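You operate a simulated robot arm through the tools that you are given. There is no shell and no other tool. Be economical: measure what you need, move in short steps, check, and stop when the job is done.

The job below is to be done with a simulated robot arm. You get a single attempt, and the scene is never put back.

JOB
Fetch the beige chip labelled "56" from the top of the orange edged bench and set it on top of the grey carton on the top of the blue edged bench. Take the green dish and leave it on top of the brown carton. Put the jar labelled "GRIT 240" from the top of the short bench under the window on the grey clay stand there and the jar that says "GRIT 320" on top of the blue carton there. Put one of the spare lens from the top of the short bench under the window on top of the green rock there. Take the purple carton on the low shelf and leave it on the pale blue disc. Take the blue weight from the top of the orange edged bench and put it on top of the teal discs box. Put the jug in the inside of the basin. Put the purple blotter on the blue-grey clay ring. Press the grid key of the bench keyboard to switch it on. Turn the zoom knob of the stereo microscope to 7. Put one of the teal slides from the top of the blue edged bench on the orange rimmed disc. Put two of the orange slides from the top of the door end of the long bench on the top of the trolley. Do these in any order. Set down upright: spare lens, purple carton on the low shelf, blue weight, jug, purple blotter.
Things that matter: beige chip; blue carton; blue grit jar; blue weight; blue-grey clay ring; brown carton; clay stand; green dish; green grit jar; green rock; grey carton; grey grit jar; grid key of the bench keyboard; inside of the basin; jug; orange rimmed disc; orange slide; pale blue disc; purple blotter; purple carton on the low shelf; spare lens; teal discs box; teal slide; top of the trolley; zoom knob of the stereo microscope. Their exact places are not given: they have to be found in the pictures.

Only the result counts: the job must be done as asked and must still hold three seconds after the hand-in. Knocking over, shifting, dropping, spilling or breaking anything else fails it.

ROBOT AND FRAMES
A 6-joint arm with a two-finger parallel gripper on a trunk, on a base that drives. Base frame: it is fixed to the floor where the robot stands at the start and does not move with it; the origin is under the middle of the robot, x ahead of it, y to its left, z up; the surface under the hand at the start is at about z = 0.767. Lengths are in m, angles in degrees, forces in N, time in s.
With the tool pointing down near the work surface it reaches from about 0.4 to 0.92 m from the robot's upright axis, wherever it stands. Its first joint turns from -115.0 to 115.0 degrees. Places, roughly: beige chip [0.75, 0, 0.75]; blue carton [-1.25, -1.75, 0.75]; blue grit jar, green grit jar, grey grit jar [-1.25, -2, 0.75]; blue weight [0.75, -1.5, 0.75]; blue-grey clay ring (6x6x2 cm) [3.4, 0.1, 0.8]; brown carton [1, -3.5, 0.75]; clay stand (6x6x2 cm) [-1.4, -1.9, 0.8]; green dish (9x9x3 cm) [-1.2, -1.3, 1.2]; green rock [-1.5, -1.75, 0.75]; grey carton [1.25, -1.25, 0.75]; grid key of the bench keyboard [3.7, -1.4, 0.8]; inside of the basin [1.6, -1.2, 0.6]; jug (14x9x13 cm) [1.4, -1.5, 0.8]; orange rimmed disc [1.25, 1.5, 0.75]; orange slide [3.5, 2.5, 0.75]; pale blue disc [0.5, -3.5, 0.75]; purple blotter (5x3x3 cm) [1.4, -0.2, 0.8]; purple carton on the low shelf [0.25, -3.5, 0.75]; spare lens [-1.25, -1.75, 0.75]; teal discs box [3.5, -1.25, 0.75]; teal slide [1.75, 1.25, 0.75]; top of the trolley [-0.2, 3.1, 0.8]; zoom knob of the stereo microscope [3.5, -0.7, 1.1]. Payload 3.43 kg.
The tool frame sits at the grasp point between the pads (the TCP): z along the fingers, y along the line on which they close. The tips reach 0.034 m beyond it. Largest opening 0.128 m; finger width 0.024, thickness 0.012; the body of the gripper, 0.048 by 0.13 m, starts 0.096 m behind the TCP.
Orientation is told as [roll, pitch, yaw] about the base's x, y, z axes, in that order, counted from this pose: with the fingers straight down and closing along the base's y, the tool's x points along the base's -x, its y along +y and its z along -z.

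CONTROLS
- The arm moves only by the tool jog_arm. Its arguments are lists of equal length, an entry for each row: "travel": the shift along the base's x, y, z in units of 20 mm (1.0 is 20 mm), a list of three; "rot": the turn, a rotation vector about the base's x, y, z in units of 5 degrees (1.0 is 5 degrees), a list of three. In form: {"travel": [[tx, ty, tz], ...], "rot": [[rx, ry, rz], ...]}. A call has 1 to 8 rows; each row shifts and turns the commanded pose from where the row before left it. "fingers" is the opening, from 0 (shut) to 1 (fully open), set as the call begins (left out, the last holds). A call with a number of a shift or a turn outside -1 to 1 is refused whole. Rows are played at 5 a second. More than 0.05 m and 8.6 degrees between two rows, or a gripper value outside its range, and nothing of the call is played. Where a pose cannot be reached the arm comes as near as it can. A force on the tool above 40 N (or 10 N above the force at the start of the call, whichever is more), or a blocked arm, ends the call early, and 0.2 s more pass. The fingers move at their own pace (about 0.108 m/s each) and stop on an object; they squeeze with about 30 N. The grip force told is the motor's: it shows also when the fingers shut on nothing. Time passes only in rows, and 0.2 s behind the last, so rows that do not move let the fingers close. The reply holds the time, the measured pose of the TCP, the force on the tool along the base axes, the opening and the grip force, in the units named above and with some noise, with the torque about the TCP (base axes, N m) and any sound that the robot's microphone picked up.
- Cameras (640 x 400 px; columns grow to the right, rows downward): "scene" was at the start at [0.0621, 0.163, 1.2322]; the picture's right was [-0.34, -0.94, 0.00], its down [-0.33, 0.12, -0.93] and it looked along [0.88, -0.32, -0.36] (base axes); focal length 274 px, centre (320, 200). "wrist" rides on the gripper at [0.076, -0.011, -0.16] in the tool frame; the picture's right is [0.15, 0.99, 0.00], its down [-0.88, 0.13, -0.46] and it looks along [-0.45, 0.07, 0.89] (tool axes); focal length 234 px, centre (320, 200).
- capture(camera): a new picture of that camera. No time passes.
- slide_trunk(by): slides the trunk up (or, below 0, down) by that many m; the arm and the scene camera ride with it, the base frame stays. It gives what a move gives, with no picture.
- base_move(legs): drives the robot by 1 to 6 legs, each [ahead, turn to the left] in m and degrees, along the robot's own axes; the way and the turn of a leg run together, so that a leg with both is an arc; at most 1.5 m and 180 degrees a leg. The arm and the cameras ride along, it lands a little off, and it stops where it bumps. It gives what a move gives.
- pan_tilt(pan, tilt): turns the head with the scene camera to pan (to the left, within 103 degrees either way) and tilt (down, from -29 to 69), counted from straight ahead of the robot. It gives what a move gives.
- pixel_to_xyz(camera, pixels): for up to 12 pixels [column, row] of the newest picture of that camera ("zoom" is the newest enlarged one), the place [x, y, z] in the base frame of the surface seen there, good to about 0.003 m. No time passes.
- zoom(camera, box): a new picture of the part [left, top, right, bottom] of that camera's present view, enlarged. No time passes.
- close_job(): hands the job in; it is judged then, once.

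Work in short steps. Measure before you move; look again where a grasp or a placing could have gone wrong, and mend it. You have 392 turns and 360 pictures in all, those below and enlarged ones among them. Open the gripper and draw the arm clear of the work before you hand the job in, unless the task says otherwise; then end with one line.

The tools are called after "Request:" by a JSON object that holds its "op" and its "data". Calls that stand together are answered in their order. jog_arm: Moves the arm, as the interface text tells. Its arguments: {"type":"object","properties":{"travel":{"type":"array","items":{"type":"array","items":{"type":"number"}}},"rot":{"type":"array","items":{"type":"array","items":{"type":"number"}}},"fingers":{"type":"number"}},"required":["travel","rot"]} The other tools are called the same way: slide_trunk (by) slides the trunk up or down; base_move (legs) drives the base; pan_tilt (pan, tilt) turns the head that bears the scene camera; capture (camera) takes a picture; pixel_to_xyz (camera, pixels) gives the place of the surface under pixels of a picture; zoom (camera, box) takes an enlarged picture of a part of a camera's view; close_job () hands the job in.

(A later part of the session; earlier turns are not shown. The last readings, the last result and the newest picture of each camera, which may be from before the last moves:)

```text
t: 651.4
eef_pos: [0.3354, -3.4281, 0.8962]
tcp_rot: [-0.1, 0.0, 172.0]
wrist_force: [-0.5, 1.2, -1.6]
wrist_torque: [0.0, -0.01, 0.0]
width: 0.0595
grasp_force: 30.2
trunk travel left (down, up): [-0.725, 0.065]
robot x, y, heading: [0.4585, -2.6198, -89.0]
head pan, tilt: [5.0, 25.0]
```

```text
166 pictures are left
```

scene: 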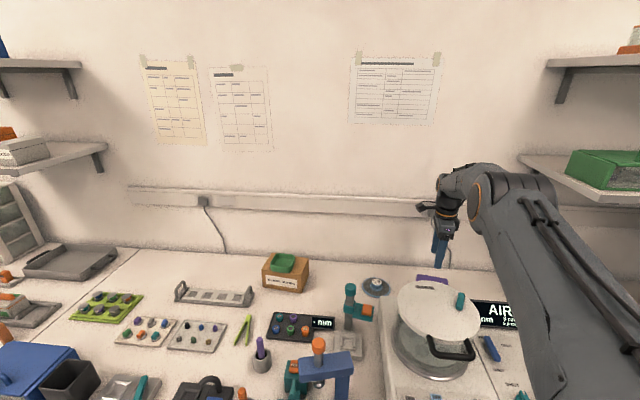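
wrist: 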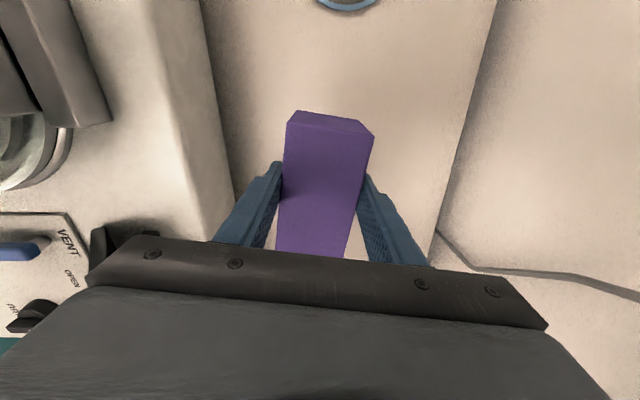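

The carton is held. I raise it a little, creep 2 cm forward and carry it east above the disc.

Request:
{"op": "base_move", "data": {"legs": [[0.02, 0]]}}

Request:
{"op": "jog_arm", "data": {"travel": [[1, 0, 0.3], [1, 0, 0], [1, 0, 0], [1, 0, 0], [1, 0, 0], [1, 0, 0], [1, 0, 0], [1, 0, 0]], "rot": [[0, 0, 0], [0, 0, 0], [0, 0, 0], [0, 0, 0], [0, 0, 0], [0, 0, 0], [0, 0, 0], [0, 0, 0]]}}

Request:
{"op": "capture", "data": {"camera": "wrist"}}

Request:
{"op": "zoom", "data": {"camera": "scene", "box": [300, 200, 480, 340]}}

```text
t: 652.1
eef_pos: [0.3357, -3.447, 0.8969]
tcp_rot: [-0.1, 0.0, 172.0]
wrist_force: [0.1, 0.4, -2.0]
wrist_torque: [-0.02, 0.0, 0.0]
width: 0.0595
grasp_force: 29.7
trunk travel left (down, up): [-0.725, 0.065]
robot x, y, heading: [0.4589, -2.6388, -88.9]
head pan, tilt: [5.0, 25.0]
```

```text
t: 653.9
eef_pos: [0.4966, -3.4452, 0.9028]
tcp_rot: [-0.1, 0.0, 171.9]
wrist_force: [0.1, 0.0, -1.1]
wrist_torque: [-0.01, -0.02, 0.01]
width: 0.0595
grasp_force: 30.1
trunk travel left (down, up): [-0.725, 0.065]
robot x, y, heading: [0.4521, -2.6413, -88.8]
head pan, tilt: [5.0, 25.0]
```

```text
165 pictures are left
```

wrist: 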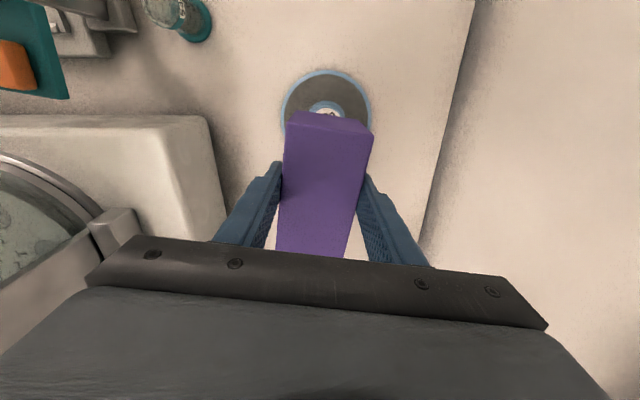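

```text
2.86 times, centred on (390, 270) of scene
```

zoom: 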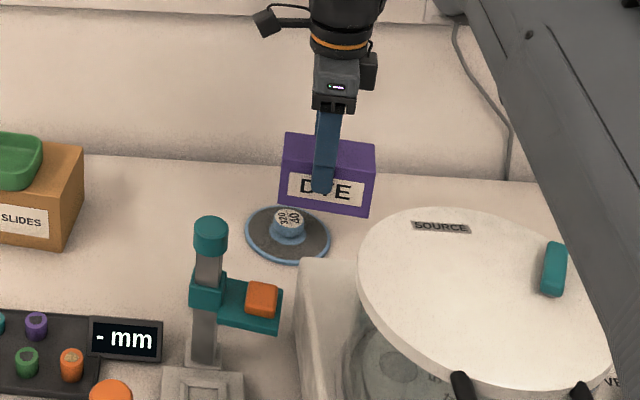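

Request:
{"op": "pixel_to_xyz", "data": {"camera": "wrist", "pixels": [[284, 102], [370, 102], [327, 72], [326, 104], [300, 80], [352, 80]]}}

Request:
{"op": "jog_arm", "data": {"travel": [[0.9, -0.2, 0], [0.85, -0.2, 0], [0, 0, 0]], "rot": [[0, 0, 0], [0, 0, 0], [0, 0, 0]]}}

Request:
{"op": "zoom", "data": {"camera": "scene", "box": [320, 220, 440, 320]}}

```text
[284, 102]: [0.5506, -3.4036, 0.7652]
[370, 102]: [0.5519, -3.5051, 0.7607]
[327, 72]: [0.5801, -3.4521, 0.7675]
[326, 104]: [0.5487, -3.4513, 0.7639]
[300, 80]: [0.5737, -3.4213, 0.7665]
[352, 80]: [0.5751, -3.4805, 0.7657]
```

```text
t: 654.7
eef_pos: [0.5299, -3.4535, 0.9036]
tcp_rot: [0.0, 0.1, 172.0]
wrist_force: [0.5, 0.0, -1.4]
wrist_torque: [-0.01, -0.02, 0.04]
width: 0.0593
grasp_force: 29.7
trunk travel left (down, up): [-0.725, 0.065]
robot x, y, heading: [0.4583, -2.6427, -88.7]
head pan, tilt: [5.0, 25.0]
```

```text
4.00 times, centred on (380, 270) of scene
```

zoom: 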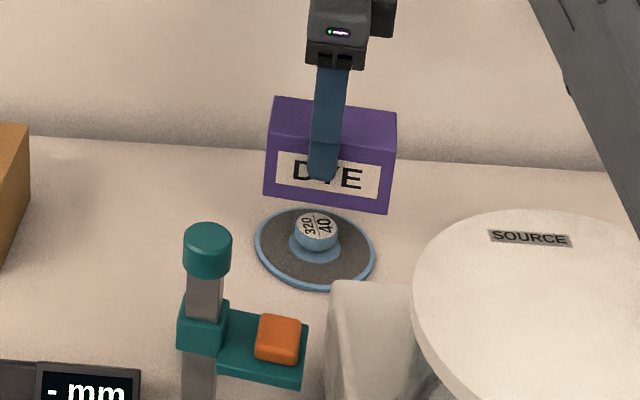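

Centred over the disc. I lower by trunk, then 2–3 mm steps to contact on the boss.

Request:
{"op": "slide_trunk", "data": {"by": -0.04}}

Request:
{"op": "slide_trunk", "data": {"by": -0.004}}

Request:
{"op": "slide_trunk", "data": {"by": -0.002}}

Request:
{"op": "zoom", "data": {"camera": "scene", "box": [320, 200, 440, 300]}}

```text
t: 655.6
eef_pos: [0.5313, -3.4555, 0.8624]
tcp_rot: [-0.2, 0.0, 172.1]
wrist_force: [0.6, -0.1, -1.6]
wrist_torque: [0.02, -0.02, 0.0]
width: 0.0594
grasp_force: 30.2
trunk travel left (down, up): [-0.685, 0.105]
robot x, y, heading: [0.4563, -2.6383, -88.7]
head pan, tilt: [5.0, 25.0]
```

```text
t: 656.1
eef_pos: [0.5316, -3.454, 0.859]
tcp_rot: [0.0, 0.0, 172.0]
wrist_force: [0.3, -0.3, -2.7]
wrist_torque: [0.05, 0.0, 0.0]
width: 0.0593
grasp_force: 29.6
trunk travel left (down, up): [-0.681, 0.109]
robot x, y, heading: [0.458, -2.6352, -88.8]
head pan, tilt: [5.0, 25.0]
```

```text
t: 656.6
eef_pos: [0.5317, -3.4542, 0.8575]
tcp_rot: [0.0, 0.0, 172.0]
wrist_force: [-0.2, 1.1, 3.9]
wrist_torque: [0.06, 0.04, 0.03]
width: 0.0594
grasp_force: 29.9
trunk travel left (down, up): [-0.679, 0.111]
robot x, y, heading: [0.4563, -2.6403, -88.6]
head pan, tilt: [5.0, 25.0]
```

```text
4.00 times, centred on (380, 250) of scene
```

zoom: 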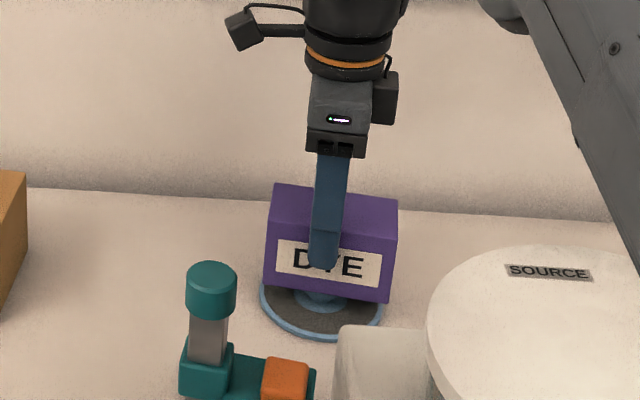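

Request:
{"op": "pixel_to_xyz", "data": {"camera": "zoom", "pixels": [[268, 240], [393, 262], [268, 280], [390, 292], [276, 195], [393, 208], [330, 215], [330, 305], [265, 295], [380, 310]]}}

```text
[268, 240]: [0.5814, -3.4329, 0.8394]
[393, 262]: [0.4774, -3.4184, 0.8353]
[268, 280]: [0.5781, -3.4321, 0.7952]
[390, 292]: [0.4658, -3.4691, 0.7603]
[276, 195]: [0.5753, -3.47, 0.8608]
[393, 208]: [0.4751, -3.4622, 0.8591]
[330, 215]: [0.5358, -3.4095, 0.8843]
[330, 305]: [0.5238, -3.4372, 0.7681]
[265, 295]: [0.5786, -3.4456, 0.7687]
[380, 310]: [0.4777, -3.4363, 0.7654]
```

The box is centred on the disc within ~1 mm. I settle 1 mm more and open.

Request:
{"op": "slide_trunk", "data": {"by": -0.001}}

Request:
{"op": "jog_arm", "data": {"travel": [[0, 0, 0], [0, 0, 0], [0, 0, 0]], "rot": [[0, 0, 0], [0, 0, 0], [0, 0, 0]], "fingers": 0.62}}

Request:
{"op": "zoom", "data": {"camera": "scene", "box": [320, 200, 440, 300]}}

Request:
{"op": "slide_trunk", "data": {"by": 0.11}}

Request:
{"op": "capture", "data": {"camera": "wrist"}}

```text
t: 657.1
eef_pos: [0.5307, -3.4549, 0.8569]
tcp_rot: [0.0, 0.0, 172.0]
wrist_force: [-0.7, 1.6, 13.7]
wrist_torque: [0.23, 0.03, 0.01]
width: 0.0596
grasp_force: 30.2
trunk travel left (down, up): [-0.678, 0.112]
robot x, y, heading: [0.4555, -2.6412, -88.9]
head pan, tilt: [5.0, 25.0]
```

```text
t: 657.9
eef_pos: [0.5311, -3.4548, 0.8555]
tcp_rot: [-0.1, 0.0, 171.9]
wrist_force: [-0.3, -0.5, 0.2]
wrist_torque: [0.0, 0.0, -0.01]
width: 0.0793
grasp_force: 0.0
trunk travel left (down, up): [-0.678, 0.112]
robot x, y, heading: [0.4573, -2.6402, -88.6]
head pan, tilt: [5.0, 25.0]
```

```text
4.00 times, centred on (380, 250) of scene
```

zoom: 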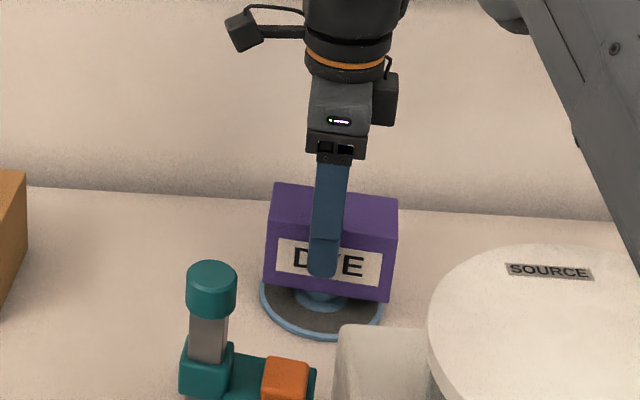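

```text
t: 659.4
eef_pos: [0.5299, -3.4545, 0.9639]
tcp_rot: [-0.2, -0.2, 172.0]
wrist_force: [-0.3, -0.1, 0.1]
wrist_torque: [0.02, 0.02, 0.01]
width: 0.0793
grasp_force: 0.1
trunk travel left (down, up): [-0.788, 0.002]
robot x, y, heading: [0.458, -2.6398, -88.8]
head pan, tilt: [5.0, 25.0]
```

```text
160 pictures are left
```

wrist: 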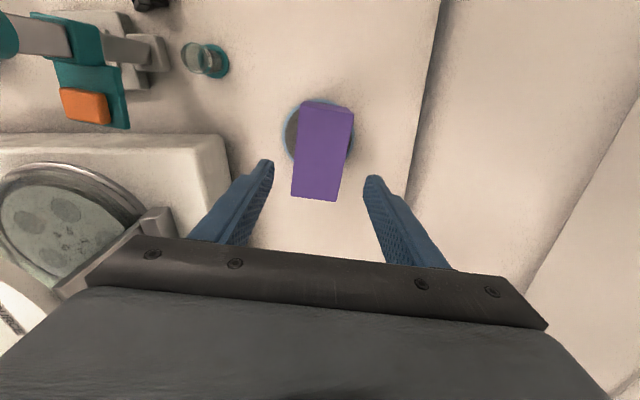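

The carton stands on the disc. Now the short bench under the window: I unlock the arm, back off and drive west.

Request:
{"op": "jog_arm", "data": {"travel": [[0, 0.5, 1], [0, 0.5, 1], [0, 0.8, 1], [0, 1, 1], [0, 1, 1], [0, 1, 1], [0, 1, 0.5], [0, 1, 0]], "rot": [[0, 0, 0], [0, 0, 0], [0, 0, 0], [0, 0, 0], [0, 0, 0], [0, 0, 0], [0, 0, 0], [0, 0, 0]]}}

Request:
{"op": "base_move", "data": {"legs": [[-0.25, 0], [0, -120], [1.0, 0], [0, 28]]}}

Request:
{"op": "pan_tilt", "data": {"pan": 5, "tilt": 30}}

Request:
{"op": "capture", "data": {"camera": "scene"}}

```text
t: 661.1
eef_pos: [0.5313, -3.3181, 1.0956]
tcp_rot: [-0.1, 0.0, 172.0]
wrist_force: [0.0, -0.4, -0.6]
wrist_torque: [0.01, 0.0, 0.02]
width: 0.0794
grasp_force: 0.0
trunk travel left (down, up): [-0.788, 0.002]
robot x, y, heading: [0.4604, -2.6365, -88.4]
head pan, tilt: [5.0, 25.0]
```

```text
t: 672.5
eef_pos: [-0.9921, -1.5787, 1.0959]
tcp_rot: [-0.7, -0.2, 49.4]
wrist_force: [10.3, -4.1, 4.7]
wrist_torque: [0.7, 1.63, 0.04]
width: 0.0793
grasp_force: 0.1
trunk travel left (down, up): [-0.788, 0.002]
robot x, y, heading: [-0.3837, -1.8816, 148.7]
head pan, tilt: [5.0, 25.0]
stopped in leg 3: the force on the tool passed its limit at 79 N (the readings are from after the stop); the commanded pose is now the measured one
```

```text
t: 673.2
eef_pos: [-0.9926, -1.5774, 1.095]
tcp_rot: [-0.6, -0.2, 49.3]
wrist_force: [13.0, -4.2, 4.7]
wrist_torque: [0.68, 2.04, -0.04]
width: 0.0793
grasp_force: 0.0
trunk travel left (down, up): [-0.788, 0.002]
robot x, y, heading: [-0.3871, -1.8766, 148.3]
head pan, tilt: [5.0, 30.0]
```

```text
159 pictures are left
```

scene: 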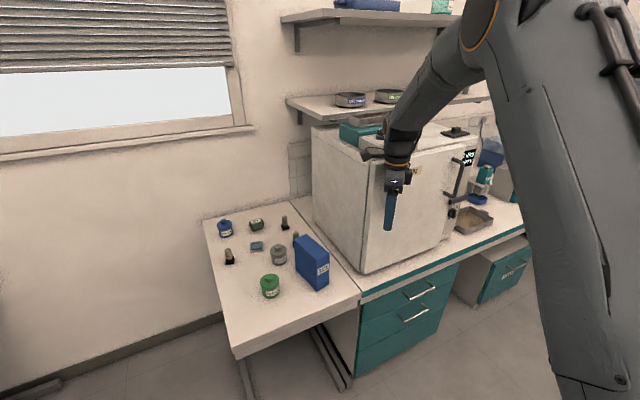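

The hand touched the oven front; I back away at once and check that nothing moved.

Request:
{"op": "base_move", "data": {"legs": [[-0.2, 0]]}}

Request:
{"op": "capture", "data": {"camera": "scene"}}

Request:
{"op": "pixel_to_xyz", "data": {"camera": "scene", "pixels": [[340, 190], [400, 190], [440, 190], [350, 140], [370, 240], [430, 150], [330, 130], [350, 115]]}}

```text
t: 674.8
eef_pos: [-0.8187, -1.6876, 1.0946]
tcp_rot: [-0.7, -0.1, 49.7]
wrist_force: [-0.3, 0.2, 0.6]
wrist_torque: [0.02, -0.03, 0.0]
width: 0.0795
grasp_force: 0.0
trunk travel left (down, up): [-0.788, 0.002]
robot x, y, heading: [-0.2074, -1.988, 149.0]
head pan, tilt: [5.0, 30.0]
```

```text
158 pictures are left
```

scene: 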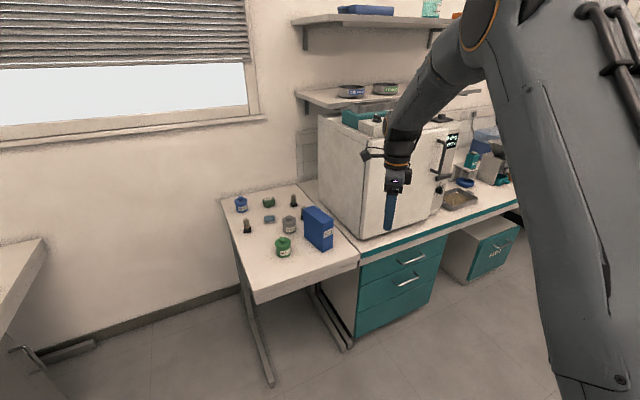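

```text
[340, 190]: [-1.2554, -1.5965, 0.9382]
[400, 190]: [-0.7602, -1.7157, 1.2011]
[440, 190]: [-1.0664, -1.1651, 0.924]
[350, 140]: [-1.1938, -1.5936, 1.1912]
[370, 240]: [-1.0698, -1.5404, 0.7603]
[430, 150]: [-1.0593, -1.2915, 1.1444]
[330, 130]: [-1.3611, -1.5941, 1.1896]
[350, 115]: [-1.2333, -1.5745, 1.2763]
```

The oven front still reads x -1.06 — unmoved. I turn to face west squarely and look at the short bench closely.

Request:
{"op": "base_move", "data": {"legs": [[0, 32]]}}

Request:
{"op": "pan_tilt", "data": {"pan": 0, "tilt": 35}}

Request:
{"op": "capture", "data": {"camera": "scene"}}

Request:
{"op": "zoom", "data": {"camera": "scene", "box": [220, 130, 400, 270]}}

```text
t: 676.7
eef_pos: [-0.8871, -2.0448, 1.0954]
tcp_rot: [-0.6, -0.2, 80.6]
wrist_force: [0.2, -0.5, 0.5]
wrist_torque: [-0.04, -0.03, 0.03]
width: 0.0795
grasp_force: 0.0
trunk travel left (down, up): [-0.788, 0.002]
robot x, y, heading: [-0.2088, -1.9847, 179.8]
head pan, tilt: [5.0, 30.0]
```

```text
t: 677.4
eef_pos: [-0.8862, -2.0442, 1.0947]
tcp_rot: [-0.7, -0.3, 80.7]
wrist_force: [-0.2, -0.4, 0.7]
wrist_torque: [-0.01, 0.02, -0.03]
width: 0.0793
grasp_force: 0.0
trunk travel left (down, up): [-0.788, 0.002]
robot x, y, heading: [-0.2124, -1.9883, 179.6]
head pan, tilt: [0.0, 35.0]
```

```text
157 pictures are left
```

scene: 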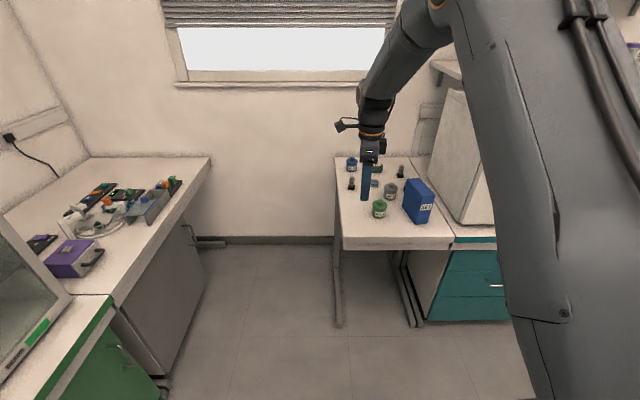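

```text
2.86 times, centred on (310, 200) of scene
```

zoom: 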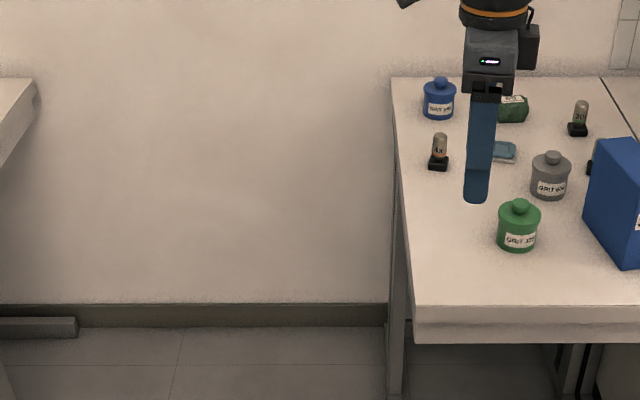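

I move closer, to about (-0.45, -1.9), and take close views of the bench items.

Request:
{"op": "base_move", "data": {"legs": [[0, -20], [0.25, 0], [0, 20]]}}

Request:
{"op": "pan_tilt", "data": {"pan": -5, "tilt": 38}}

Request:
{"op": "capture", "data": {"camera": "scene"}}

Request:
{"op": "capture", "data": {"camera": "wrist"}}

```text
t: 681.4
eef_pos: [-1.1184, -1.9485, 1.0952]
tcp_rot: [-0.6, -0.1, 80.0]
wrist_force: [-0.7, 0.0, -0.7]
wrist_torque: [-0.02, -0.02, 0.03]
width: 0.0792
grasp_force: 0.1
trunk travel left (down, up): [-0.788, 0.002]
robot x, y, heading: [-0.443, -1.8996, 179.2]
head pan, tilt: [0.0, 35.0]
```

```text
t: 682.0
eef_pos: [-1.1179, -1.9496, 1.0956]
tcp_rot: [-0.7, -0.1, 80.0]
wrist_force: [-0.1, -0.2, -0.9]
wrist_torque: [0.01, -0.01, 0.02]
width: 0.0794
grasp_force: 0.2
trunk travel left (down, up): [-0.788, 0.002]
robot x, y, heading: [-0.4455, -1.9026, 179.2]
head pan, tilt: [-5.0, 38.0]
```

```text
155 pictures are left
```

scene: 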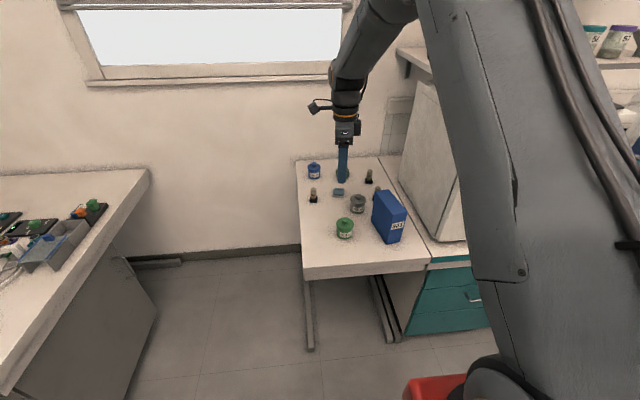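

```text
154 pictures are left
```

wrist: 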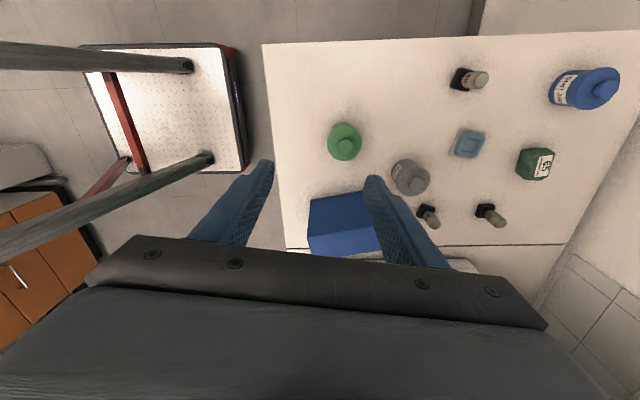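

Everything is visible: jars, lenses, rock, clay stand, blue carton. I zoom both views to read labels.

Request:
{"op": "zoom", "data": {"camera": "scene", "box": [295, 155, 415, 250]}}

Request:
{"op": "zoom", "data": {"camera": "wrist", "box": [300, 40, 640, 260]}}

Request:
{"op": "pixel_to_xyz", "data": {"camera": "wrist", "pixels": [[345, 140], [410, 175], [605, 88], [468, 143], [540, 163], [455, 78], [427, 215], [485, 212], [345, 220], [480, 80], [497, 220], [530, 160]]}}

```text
4.21 times, centred on (355, 202) of scene
```

zoom: 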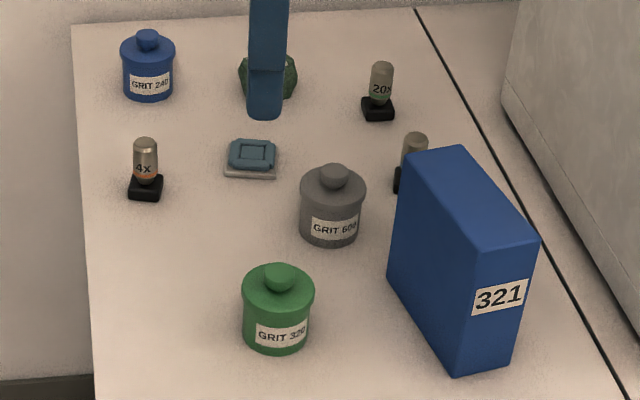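

```text
1.82 times, centred on (470, 150) of wrist
```

zoom: 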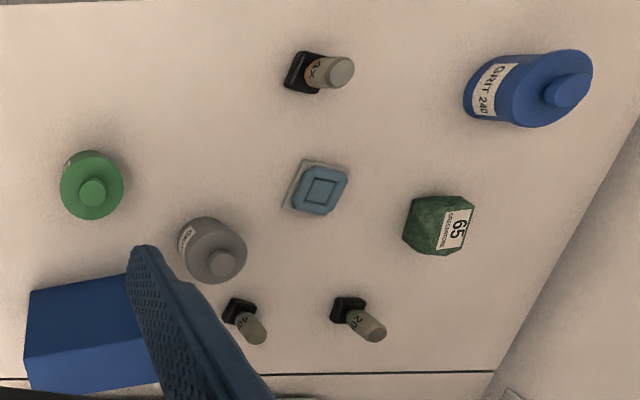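

```text
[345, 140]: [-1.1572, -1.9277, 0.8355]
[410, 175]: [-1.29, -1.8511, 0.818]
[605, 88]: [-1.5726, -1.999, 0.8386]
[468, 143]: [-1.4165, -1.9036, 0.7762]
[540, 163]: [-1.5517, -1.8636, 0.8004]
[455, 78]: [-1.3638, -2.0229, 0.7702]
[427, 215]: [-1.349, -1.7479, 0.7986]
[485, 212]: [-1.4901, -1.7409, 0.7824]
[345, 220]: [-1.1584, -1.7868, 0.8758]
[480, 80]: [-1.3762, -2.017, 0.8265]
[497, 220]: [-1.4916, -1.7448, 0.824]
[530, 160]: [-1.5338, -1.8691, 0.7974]
```

GRIT 240 is the blue jar, GRIT 320 the green one; the clay stand is at [-1.417, -1.904], rock "65" at [-1.54, -1.866], carton "321" top z 0.876. I check the bench's legs and edges for how near I can drive.

Request:
{"op": "pixel_to_xyz", "data": {"camera": "scene", "pixels": [[310, 345], [307, 300], [372, 290], [385, 335], [395, 340], [305, 275], [425, 262], [365, 268], [300, 165], [345, 310], [320, 250]]}}

Request:
{"op": "pixel_to_xyz", "data": {"camera": "zoom", "pixels": [[92, 192], [60, 185], [124, 185], [92, 155], [92, 218], [35, 300], [150, 345], [30, 385], [30, 330], [125, 300], [565, 92], [540, 95]]}}

```text
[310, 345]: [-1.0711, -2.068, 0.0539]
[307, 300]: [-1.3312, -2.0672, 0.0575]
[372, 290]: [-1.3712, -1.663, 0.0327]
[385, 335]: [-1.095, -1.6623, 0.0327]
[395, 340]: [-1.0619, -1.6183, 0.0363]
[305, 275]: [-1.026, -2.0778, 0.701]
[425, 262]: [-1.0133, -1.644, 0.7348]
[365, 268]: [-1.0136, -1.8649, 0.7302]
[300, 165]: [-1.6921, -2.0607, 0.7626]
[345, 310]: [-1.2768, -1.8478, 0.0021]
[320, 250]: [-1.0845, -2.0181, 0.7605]
```

```text
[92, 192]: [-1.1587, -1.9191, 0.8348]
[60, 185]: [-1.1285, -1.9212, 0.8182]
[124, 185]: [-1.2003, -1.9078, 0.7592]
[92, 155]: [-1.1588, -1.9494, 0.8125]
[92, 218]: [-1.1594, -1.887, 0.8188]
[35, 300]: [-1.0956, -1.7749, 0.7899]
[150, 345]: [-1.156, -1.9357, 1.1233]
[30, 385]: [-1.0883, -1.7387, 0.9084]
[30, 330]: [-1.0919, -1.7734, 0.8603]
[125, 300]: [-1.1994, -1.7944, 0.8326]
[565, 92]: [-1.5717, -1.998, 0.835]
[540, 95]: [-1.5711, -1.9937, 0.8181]
```

I zoom on the carton's top in the scene view and measure its corners.

Request:
{"op": "zoom", "data": {"camera": "scene", "box": [330, 180, 420, 250]}}

Request:
{"op": "pixel_to_xyz", "data": {"camera": "zoom", "pixels": [[305, 112], [345, 102], [440, 205], [400, 215], [375, 160], [350, 135], [415, 195], [395, 360], [425, 330], [320, 125], [105, 245], [105, 290]]}}

```text
5.71 times, centred on (375, 215) of scene
```

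zoom: 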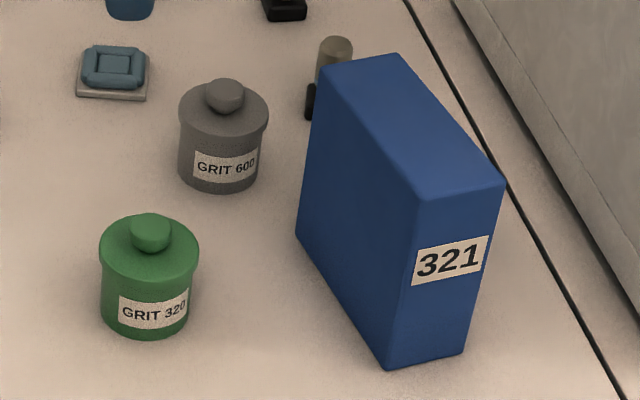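

```text
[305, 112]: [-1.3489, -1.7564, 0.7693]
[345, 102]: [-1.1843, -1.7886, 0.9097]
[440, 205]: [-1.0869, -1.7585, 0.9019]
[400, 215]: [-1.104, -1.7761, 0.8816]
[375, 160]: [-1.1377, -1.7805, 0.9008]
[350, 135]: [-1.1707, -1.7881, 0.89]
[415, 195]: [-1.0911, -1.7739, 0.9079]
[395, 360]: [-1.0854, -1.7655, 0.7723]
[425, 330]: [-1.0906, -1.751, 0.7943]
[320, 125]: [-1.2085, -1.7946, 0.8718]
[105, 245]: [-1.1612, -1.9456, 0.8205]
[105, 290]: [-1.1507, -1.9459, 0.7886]
```

Request:
{"op": "pixel_to_xyz", "data": {"camera": "zoom", "pixels": [[328, 78], [393, 62], [495, 183], [420, 193], [408, 128], [360, 90], [450, 160], [150, 235], [150, 275], [195, 250], [150, 330]]}}

```text
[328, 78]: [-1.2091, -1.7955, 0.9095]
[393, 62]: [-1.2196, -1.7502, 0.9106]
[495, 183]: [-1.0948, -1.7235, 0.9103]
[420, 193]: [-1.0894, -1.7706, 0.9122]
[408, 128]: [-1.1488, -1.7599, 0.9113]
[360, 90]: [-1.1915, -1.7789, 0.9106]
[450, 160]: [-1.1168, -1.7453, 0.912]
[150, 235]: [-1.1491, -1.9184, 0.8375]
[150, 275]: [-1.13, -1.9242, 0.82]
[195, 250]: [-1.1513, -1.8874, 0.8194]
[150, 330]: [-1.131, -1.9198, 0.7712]
```

Carton top centre [-1.153, -1.760], z 0.911, 4.7 cm wide. Green jar centre [-1.159, -1.917], radius ~3 cm. I go over the jar, straightening the tool, and come down.

Request:
{"op": "jog_arm", "data": {"travel": [[-0.5, 0.4, 0], [-0.5, 0.4, 0], [-0.5, 0.4, 0], [-0.55, 0.4, 0]], "rot": [[0.024, 0.137, 0], [0, 0, 0], [0, 0, 0], [0, 0, 0]], "fingers": 0.72}}

Request:
{"op": "slide_trunk", "data": {"by": -0.2}}

Request:
{"op": "capture", "data": {"camera": "wrist"}}

```text
t: 683.0
eef_pos: [-1.1607, -1.9174, 1.0962]
tcp_rot: [0.2, -0.2, 80.0]
wrist_force: [0.1, 0.8, 0.4]
wrist_torque: [0.03, -0.03, 0.03]
width: 0.0918
grasp_force: 0.0
trunk travel left (down, up): [-0.788, 0.002]
robot x, y, heading: [-0.4422, -1.9001, 178.9]
head pan, tilt: [-5.0, 38.0]
```

```text
t: 685.2
eef_pos: [-1.1583, -1.9181, 0.8945]
tcp_rot: [0.0, -0.1, 80.0]
wrist_force: [0.8, 0.3, 1.1]
wrist_torque: [0.0, -0.04, -0.03]
width: 0.0921
grasp_force: 0.1
trunk travel left (down, up): [-0.588, 0.202]
robot x, y, heading: [-0.4413, -1.898, 179.3]
head pan, tilt: [-5.0, 38.0]
```

```text
150 pictures are left
```

wrist: 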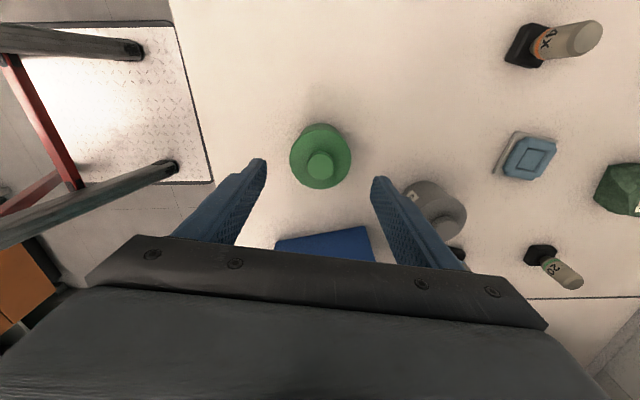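

Request:
{"op": "jog_arm", "data": {"travel": [[0, 0, -0.85], [0, 0, -0.85], [0, 0, -0.85], [0, 0, -0.85], [0, 0, -0.85]], "rot": [[0, 0, 0], [0, 0, 0], [0, 0, 0], [0, 0, 0], [0, 0, 0]]}}

Request:
{"op": "capture", "data": {"camera": "wrist"}}

Request:
{"op": "jog_arm", "data": {"travel": [[0, 0, 0], [0, 0, 0], [0, 0, 0], [0, 0, 0.5], [0, 0, 1], [0, 0, 1]], "rot": [[0, 0, 0], [0, 0, 0], [0, 0, 0], [0, 0, 0], [0, 0, 0], [0, 0, 0]], "fingers": 0}}

Request:
{"op": "capture", "data": {"camera": "wrist"}}

```text
t: 686.4
eef_pos: [-1.1616, -1.9156, 0.8079]
tcp_rot: [0.1, -0.2, 80.0]
wrist_force: [-1.2, 0.3, 0.1]
wrist_torque: [-0.02, -0.02, 0.02]
width: 0.0919
grasp_force: 0.1
trunk travel left (down, up): [-0.588, 0.202]
robot x, y, heading: [-0.445, -1.8971, 179.0]
head pan, tilt: [-5.0, 38.0]
```

```text
149 pictures are left
```

wrist: 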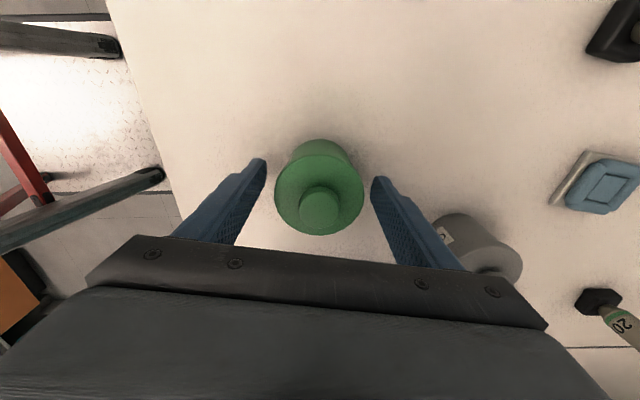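

```text
t: 687.8
eef_pos: [-1.159, -1.9182, 0.8603]
tcp_rot: [0.0, -0.2, 80.0]
wrist_force: [0.9, 0.3, -1.3]
wrist_torque: [-0.01, 0.01, 0.0]
width: 0.0632
grasp_force: 29.9
trunk travel left (down, up): [-0.588, 0.202]
robot x, y, heading: [-0.442, -1.9015, 178.9]
head pan, tilt: [-5.0, 38.0]
```

```text
148 pictures are left
```

wrist: 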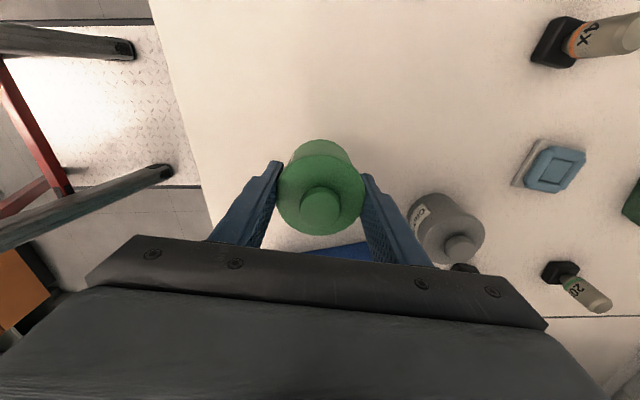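

The jar is held by its body. I raise it and check it in the scene view, then carry it over the carton.

Request:
{"op": "slide_trunk", "data": {"by": 0.16}}

Request:
{"op": "jog_arm", "data": {"travel": [[0.04, 1, 0], [0.04, 1, 0], [0.04, 1, 0], [0.04, 1, 0], [0.04, 1, 0], [0.04, 1, 0], [0.04, 1, 0], [0.04, 0.95, 0]], "rot": [[0, 0, 0], [0, 0, 0], [0, 0, 0], [0, 0, 0], [0, 0, 0], [0, 0, 0], [0, 0, 0], [0, 0, 0]]}}

Request:
{"op": "zoom", "data": {"camera": "scene", "box": [320, 120, 460, 250]}}

Request:
{"op": "capture", "data": {"camera": "wrist"}}

```text
t: 689.6
eef_pos: [-1.159, -1.9165, 1.0194]
tcp_rot: [0.0, -0.2, 79.9]
wrist_force: [0.8, -0.4, -2.8]
wrist_torque: [0.01, 0.01, 0.02]
width: 0.0632
grasp_force: 29.8
trunk travel left (down, up): [-0.748, 0.042]
robot x, y, heading: [-0.4452, -1.8983, 179.3]
head pan, tilt: [-5.0, 38.0]
```

```text
t: 691.4
eef_pos: [-1.1521, -1.7574, 1.0206]
tcp_rot: [0.1, -0.2, 80.0]
wrist_force: [-0.3, -0.2, -0.8]
wrist_torque: [0.05, 0.0, 0.02]
width: 0.0631
grasp_force: 29.6
trunk travel left (down, up): [-0.748, 0.042]
robot x, y, heading: [-0.4406, -1.9014, 179.0]
head pan, tilt: [-5.0, 38.0]
```

```text
3.08 times, centred on (390, 185) of scene
```

zoom: 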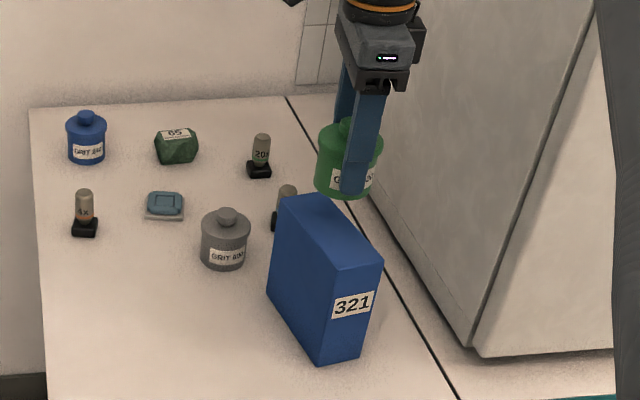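

```text
146 pictures are left
```

wrist: 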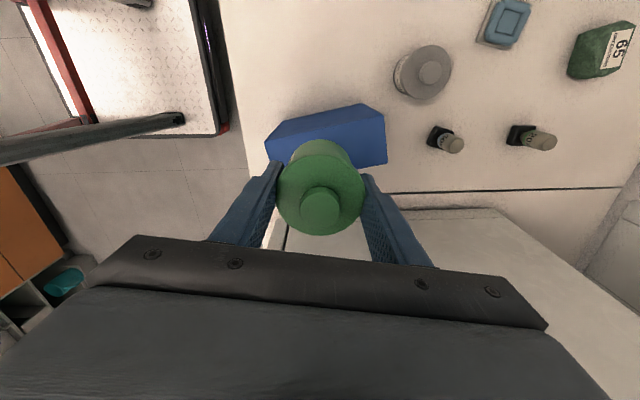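

Request:
{"op": "slide_trunk", "data": {"by": -0.045}}

Request:
{"op": "zoom", "data": {"camera": "scene", "box": [340, 130, 430, 220]}}

Request:
{"op": "pixel_to_xyz", "data": {"camera": "zoom", "pixels": [[300, 230], [330, 150], [285, 200], [350, 260], [280, 270], [370, 320]]}}

```text
t: 692.3
eef_pos: [-1.153, -1.7575, 0.9761]
tcp_rot: [0.0, -0.1, 80.1]
wrist_force: [0.7, 0.4, -1.6]
wrist_torque: [0.01, 0.0, 0.01]
width: 0.0632
grasp_force: 30.4
trunk travel left (down, up): [-0.703, 0.087]
robot x, y, heading: [-0.4442, -1.8978, 179.0]
head pan, tilt: [-5.0, 38.0]
```

```text
4.44 times, centred on (385, 175) of scene
```

zoom: 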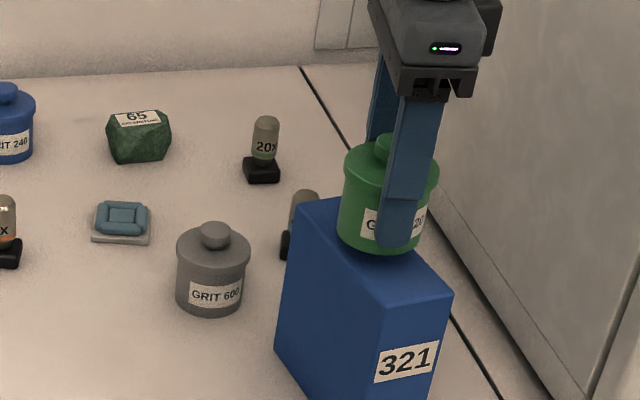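

```text
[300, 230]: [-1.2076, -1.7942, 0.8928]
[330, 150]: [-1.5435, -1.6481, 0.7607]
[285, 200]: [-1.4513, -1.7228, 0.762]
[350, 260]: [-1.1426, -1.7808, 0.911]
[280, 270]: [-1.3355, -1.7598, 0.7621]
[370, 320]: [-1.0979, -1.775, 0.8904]
```

Request:
{"op": "slide_trunk", "data": {"by": -0.013}}

Request:
{"op": "slide_trunk", "data": {"by": -0.003}}

Request:
{"op": "zoom", "data": {"camera": "scene", "box": [340, 120, 430, 210]}}

```text
t: 692.9
eef_pos: [-1.1532, -1.7582, 0.9632]
tcp_rot: [0.1, -0.2, 80.0]
wrist_force: [0.3, -0.8, -0.9]
wrist_torque: [0.0, -0.03, 0.01]
width: 0.0634
grasp_force: 30.3
trunk travel left (down, up): [-0.69, 0.1]
robot x, y, heading: [-0.4459, -1.8971, 179.0]
head pan, tilt: [-5.0, 38.0]
```

```text
t: 693.4
eef_pos: [-1.153, -1.7576, 0.959]
tcp_rot: [0.0, -0.2, 80.0]
wrist_force: [-0.1, -0.6, -1.1]
wrist_torque: [0.01, 0.0, 0.03]
width: 0.0631
grasp_force: 29.7
trunk travel left (down, up): [-0.687, 0.103]
robot x, y, heading: [-0.441, -1.9011, 179.1]
head pan, tilt: [-5.0, 38.0]
```

```text
4.44 times, centred on (385, 165) of scene
```

zoom: 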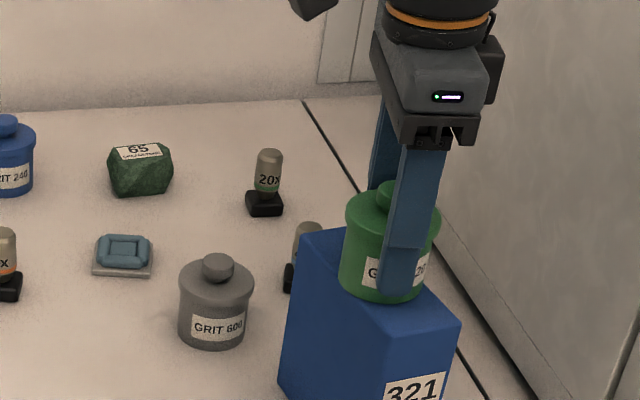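

Request:
{"op": "pixel_to_xyz", "data": {"camera": "zoom", "pixels": [[305, 240], [388, 322], [450, 320], [345, 285], [400, 305], [345, 240], [436, 240], [425, 300]]}}

Request:
{"op": "slide_trunk", "data": {"by": -0.002}}

```text
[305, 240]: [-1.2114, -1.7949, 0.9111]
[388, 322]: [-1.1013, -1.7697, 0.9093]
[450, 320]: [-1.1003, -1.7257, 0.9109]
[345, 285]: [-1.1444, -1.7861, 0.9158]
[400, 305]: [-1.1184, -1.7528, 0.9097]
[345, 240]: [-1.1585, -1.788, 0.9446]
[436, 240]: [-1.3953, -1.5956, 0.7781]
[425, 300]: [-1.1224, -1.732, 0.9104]
```

```text
t: 694.0
eef_pos: [-1.1526, -1.7578, 0.9585]
tcp_rot: [0.2, -0.3, 80.0]
wrist_force: [1.4, -0.2, 10.6]
wrist_torque: [-0.03, -0.09, 0.05]
width: 0.0631
grasp_force: 30.4
trunk travel left (down, up): [-0.685, 0.105]
robot x, y, heading: [-0.4408, -1.8985, 179.0]
head pan, tilt: [-5.0, 38.0]
```

Contact, and the jar is centred within 3 mm. I open and rise.

Request:
{"op": "jog_arm", "data": {"travel": [[0, 0, 0], [0, 0, 0], [0, 0, 0.5], [0, 0, 1]], "rot": [[0, 0, 0], [0, 0, 0], [0, 0, 0], [0, 0, 0]], "fingers": 0.72}}

Request:
{"op": "slide_trunk", "data": {"by": 0.1}}

Request:
{"op": "capture", "data": {"camera": "wrist"}}

```text
t: 695.0
eef_pos: [-1.1527, -1.7584, 0.9852]
tcp_rot: [0.0, -0.3, 80.0]
wrist_force: [-0.4, 0.3, 0.9]
wrist_torque: [0.04, -0.02, 0.02]
width: 0.0924
grasp_force: 0.1
trunk travel left (down, up): [-0.685, 0.105]
robot x, y, heading: [-0.4449, -1.9019, 179.0]
head pan, tilt: [-5.0, 38.0]
```

```text
t: 696.3
eef_pos: [-1.1524, -1.7573, 1.0866]
tcp_rot: [0.1, -0.2, 80.0]
wrist_force: [0.1, 0.3, -0.3]
wrist_torque: [0.0, -0.01, -0.02]
width: 0.0921
grasp_force: 0.0
trunk travel left (down, up): [-0.785, 0.005]
robot x, y, heading: [-0.4421, -1.9012, 179.2]
head pan, tilt: [-5.0, 38.0]
```

```text
143 pictures are left
```

wrist: 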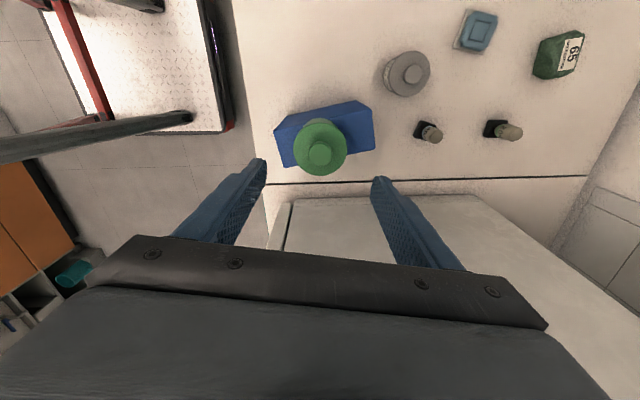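

GRIT 320 stands on the carton. Next GRIT 240: I drive in to about (-0.73, -1.97).

Request:
{"op": "base_move", "data": {"legs": [[0, 13], [0.29, 0], [0, -13]]}}

Request:
{"op": "pan_tilt", "data": {"pan": 0, "tilt": 50}}

Request:
{"op": "capture", "data": {"camera": "scene"}}

Request:
{"op": "capture", "data": {"camera": "wrist"}}

```text
t: 699.9
eef_pos: [-1.4364, -1.8172, 1.0873]
tcp_rot: [-0.1, -0.1, 80.2]
wrist_force: [-1.0, -0.6, -0.7]
wrist_torque: [-0.01, -0.03, 0.01]
width: 0.0922
grasp_force: 0.0
trunk travel left (down, up): [-0.785, 0.005]
robot x, y, heading: [-0.7248, -1.9618, 179.0]
head pan, tilt: [-5.0, 38.0]
```

```text
t: 700.6
eef_pos: [-1.4364, -1.8192, 1.0869]
tcp_rot: [0.0, -0.1, 80.2]
wrist_force: [-0.2, -0.4, -0.6]
wrist_torque: [0.01, 0.0, -0.01]
width: 0.0921
grasp_force: 0.1
trunk travel left (down, up): [-0.785, 0.005]
robot x, y, heading: [-0.7266, -1.9589, 179.2]
head pan, tilt: [0.0, 50.0]
```

```text
142 pictures are left
```

scene: 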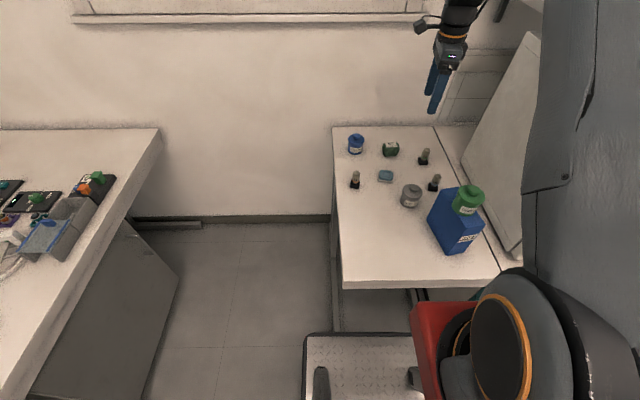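

```text
141 pictures are left
```

wrist: 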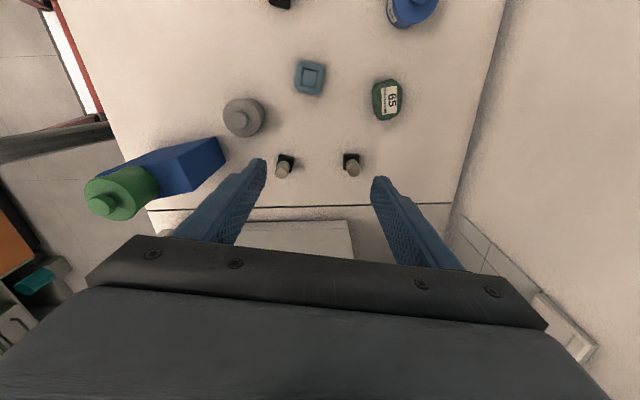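

I creep 2.5 cm more and bring the hand toward the blue jar.

Request:
{"op": "base_move", "data": {"legs": [[0.025, 0]]}}

Request:
{"op": "jog_arm", "data": {"travel": [[-0.6, -1, 0], [-0.6, -1, 0], [-0.6, -1, 0], [-0.6, -1, 0], [-0.6, -1, 0], [-0.6, -1, 0], [-0.6, -1, 0], [-0.6, -1, 0]], "rot": [[0, 0, 0], [0, 0, 0], [0, 0, 0], [0, 0, 0], [0, 0, 0], [0, 0, 0], [0, 0, 0], [0, 0, 0]]}}

Request:
{"op": "capture", "data": {"camera": "wrist"}}

```text
t: 701.4
eef_pos: [-1.4618, -1.8194, 1.0874]
tcp_rot: [0.1, -0.3, 80.1]
wrist_force: [-0.4, 0.3, -0.1]
wrist_torque: [-0.03, 0.0, 0.04]
width: 0.092
grasp_force: 0.0
trunk travel left (down, up): [-0.785, 0.005]
robot x, y, heading: [-0.748, -1.956, 179.0]
head pan, tilt: [0.0, 50.0]
```

```text
t: 703.2
eef_pos: [-1.5585, -1.9803, 1.0864]
tcp_rot: [0.2, -0.2, 80.1]
wrist_force: [-0.1, -0.6, 0.6]
wrist_torque: [-0.02, 0.02, -0.03]
width: 0.092
grasp_force: 0.1
trunk travel left (down, up): [-0.785, 0.005]
robot x, y, heading: [-0.7551, -1.9613, 179.2]
head pan, tilt: [0.0, 50.0]
```

```text
140 pictures are left
```

wrist: 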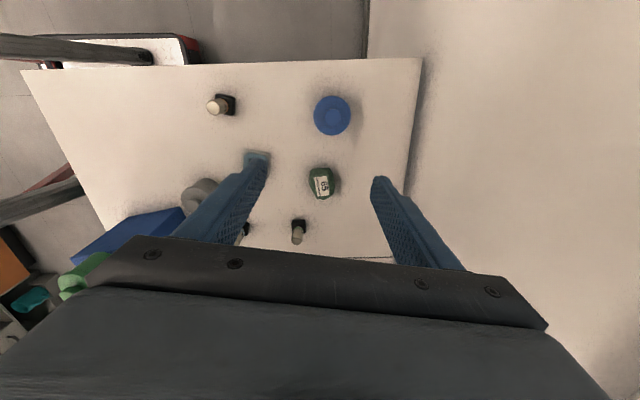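

Request:
{"op": "pixel_to_xyz", "data": {"camera": "wrist", "pixels": [[332, 115], [314, 115], [351, 115], [332, 97], [332, 134], [320, 183], [308, 180], [335, 180], [320, 168], [320, 197], [230, 103], [215, 106]]}}

Request:
{"op": "zoom", "data": {"camera": "wrist", "box": [280, 80, 380, 210]}}

```text
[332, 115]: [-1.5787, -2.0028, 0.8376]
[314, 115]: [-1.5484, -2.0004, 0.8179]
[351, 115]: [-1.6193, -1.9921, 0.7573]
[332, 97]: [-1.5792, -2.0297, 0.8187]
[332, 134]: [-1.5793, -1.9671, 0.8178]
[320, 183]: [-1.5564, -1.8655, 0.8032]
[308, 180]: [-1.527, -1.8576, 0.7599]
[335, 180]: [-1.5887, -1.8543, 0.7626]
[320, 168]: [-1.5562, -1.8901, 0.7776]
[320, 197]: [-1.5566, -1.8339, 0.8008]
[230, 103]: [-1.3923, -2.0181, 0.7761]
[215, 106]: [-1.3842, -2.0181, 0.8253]
```

```text
3.08 times, centred on (330, 145) of wrist
```

zoom: 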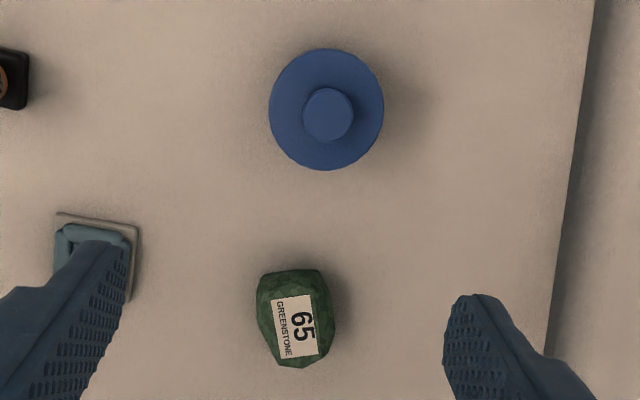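

Blue jar centre [-1.579, -1.999]. I align and lower by trunk.

Request:
{"op": "jog_arm", "data": {"travel": [[-0.5, -0.5, 0], [-0.52, -0.45, 0], [0, 0, 0]], "rot": [[0, 0, 0], [0, 0, 0], [0, 0, 0]]}}

Request:
{"op": "slide_trunk", "data": {"by": -0.2}}

Request:
{"op": "capture", "data": {"camera": "wrist"}}

```text
t: 704.0
eef_pos: [-1.58, -1.9972, 1.0856]
tcp_rot: [0.0, -0.2, 80.1]
wrist_force: [-0.5, 0.5, 0.0]
wrist_torque: [-0.01, 0.01, 0.02]
width: 0.0923
grasp_force: 0.0
trunk travel left (down, up): [-0.785, 0.005]
robot x, y, heading: [-0.7519, -1.9597, 179.0]
head pan, tilt: [0.0, 50.0]
```

```text
t: 706.2
eef_pos: [-1.5775, -1.9994, 0.8884]
tcp_rot: [0.0, -0.2, 80.1]
wrist_force: [0.4, -0.6, -1.0]
wrist_torque: [0.03, -0.01, 0.02]
width: 0.0923
grasp_force: 0.1
trunk travel left (down, up): [-0.585, 0.205]
robot x, y, heading: [-0.7531, -1.9607, 179.1]
head pan, tilt: [0.0, 50.0]
```

```text
138 pictures are left
```

wrist: 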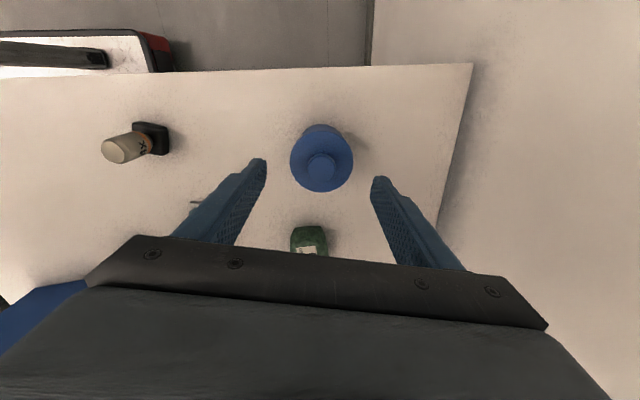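

Request:
{"op": "slide_trunk", "data": {"by": -0.081}}

Request:
{"op": "jog_arm", "data": {"travel": [[0, 0, 0], [0, 0, 0], [0, 0, 0]], "rot": [[0, 0, 0], [0, 0, 0], [0, 0, 0]], "fingers": 0}}

Request:
{"op": "slide_trunk", "data": {"by": 0.1}}

Request:
{"op": "capture", "data": {"camera": "wrist"}}

```text
t: 707.4
eef_pos: [-1.577, -1.999, 0.8052]
tcp_rot: [0.2, -0.2, 80.1]
wrist_force: [0.5, -0.6, -0.1]
wrist_torque: [-0.01, 0.01, -0.05]
width: 0.0922
grasp_force: 0.0
trunk travel left (down, up): [-0.504, 0.286]
robot x, y, heading: [-0.7517, -1.9604, 179.3]
head pan, tilt: [0.0, 50.0]
```

```text
t: 708.2
eef_pos: [-1.5776, -1.9986, 0.8062]
tcp_rot: [0.1, -0.2, 80.1]
wrist_force: [-1.8, 0.6, 2.9]
wrist_torque: [0.01, 0.0, 0.0]
width: 0.0634
grasp_force: 30.5
trunk travel left (down, up): [-0.504, 0.286]
robot x, y, heading: [-0.7511, -1.9597, 179.0]
head pan, tilt: [0.0, 50.0]
```

```text
t: 709.5
eef_pos: [-1.5784, -1.9976, 0.9053]
tcp_rot: [0.0, -0.1, 80.1]
wrist_force: [0.2, -0.7, -1.6]
wrist_torque: [-0.02, 0.0, -0.03]
width: 0.0633
grasp_force: 30.2
trunk travel left (down, up): [-0.604, 0.186]
robot x, y, heading: [-0.7499, -1.9606, 179.2]
head pan, tilt: [0.0, 50.0]
```

```text
137 pictures are left
```

wrist: 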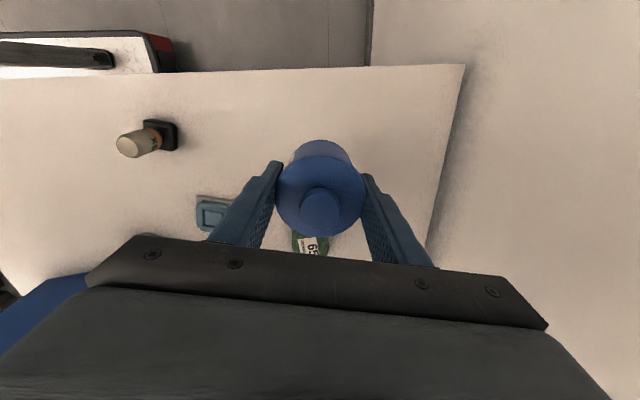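

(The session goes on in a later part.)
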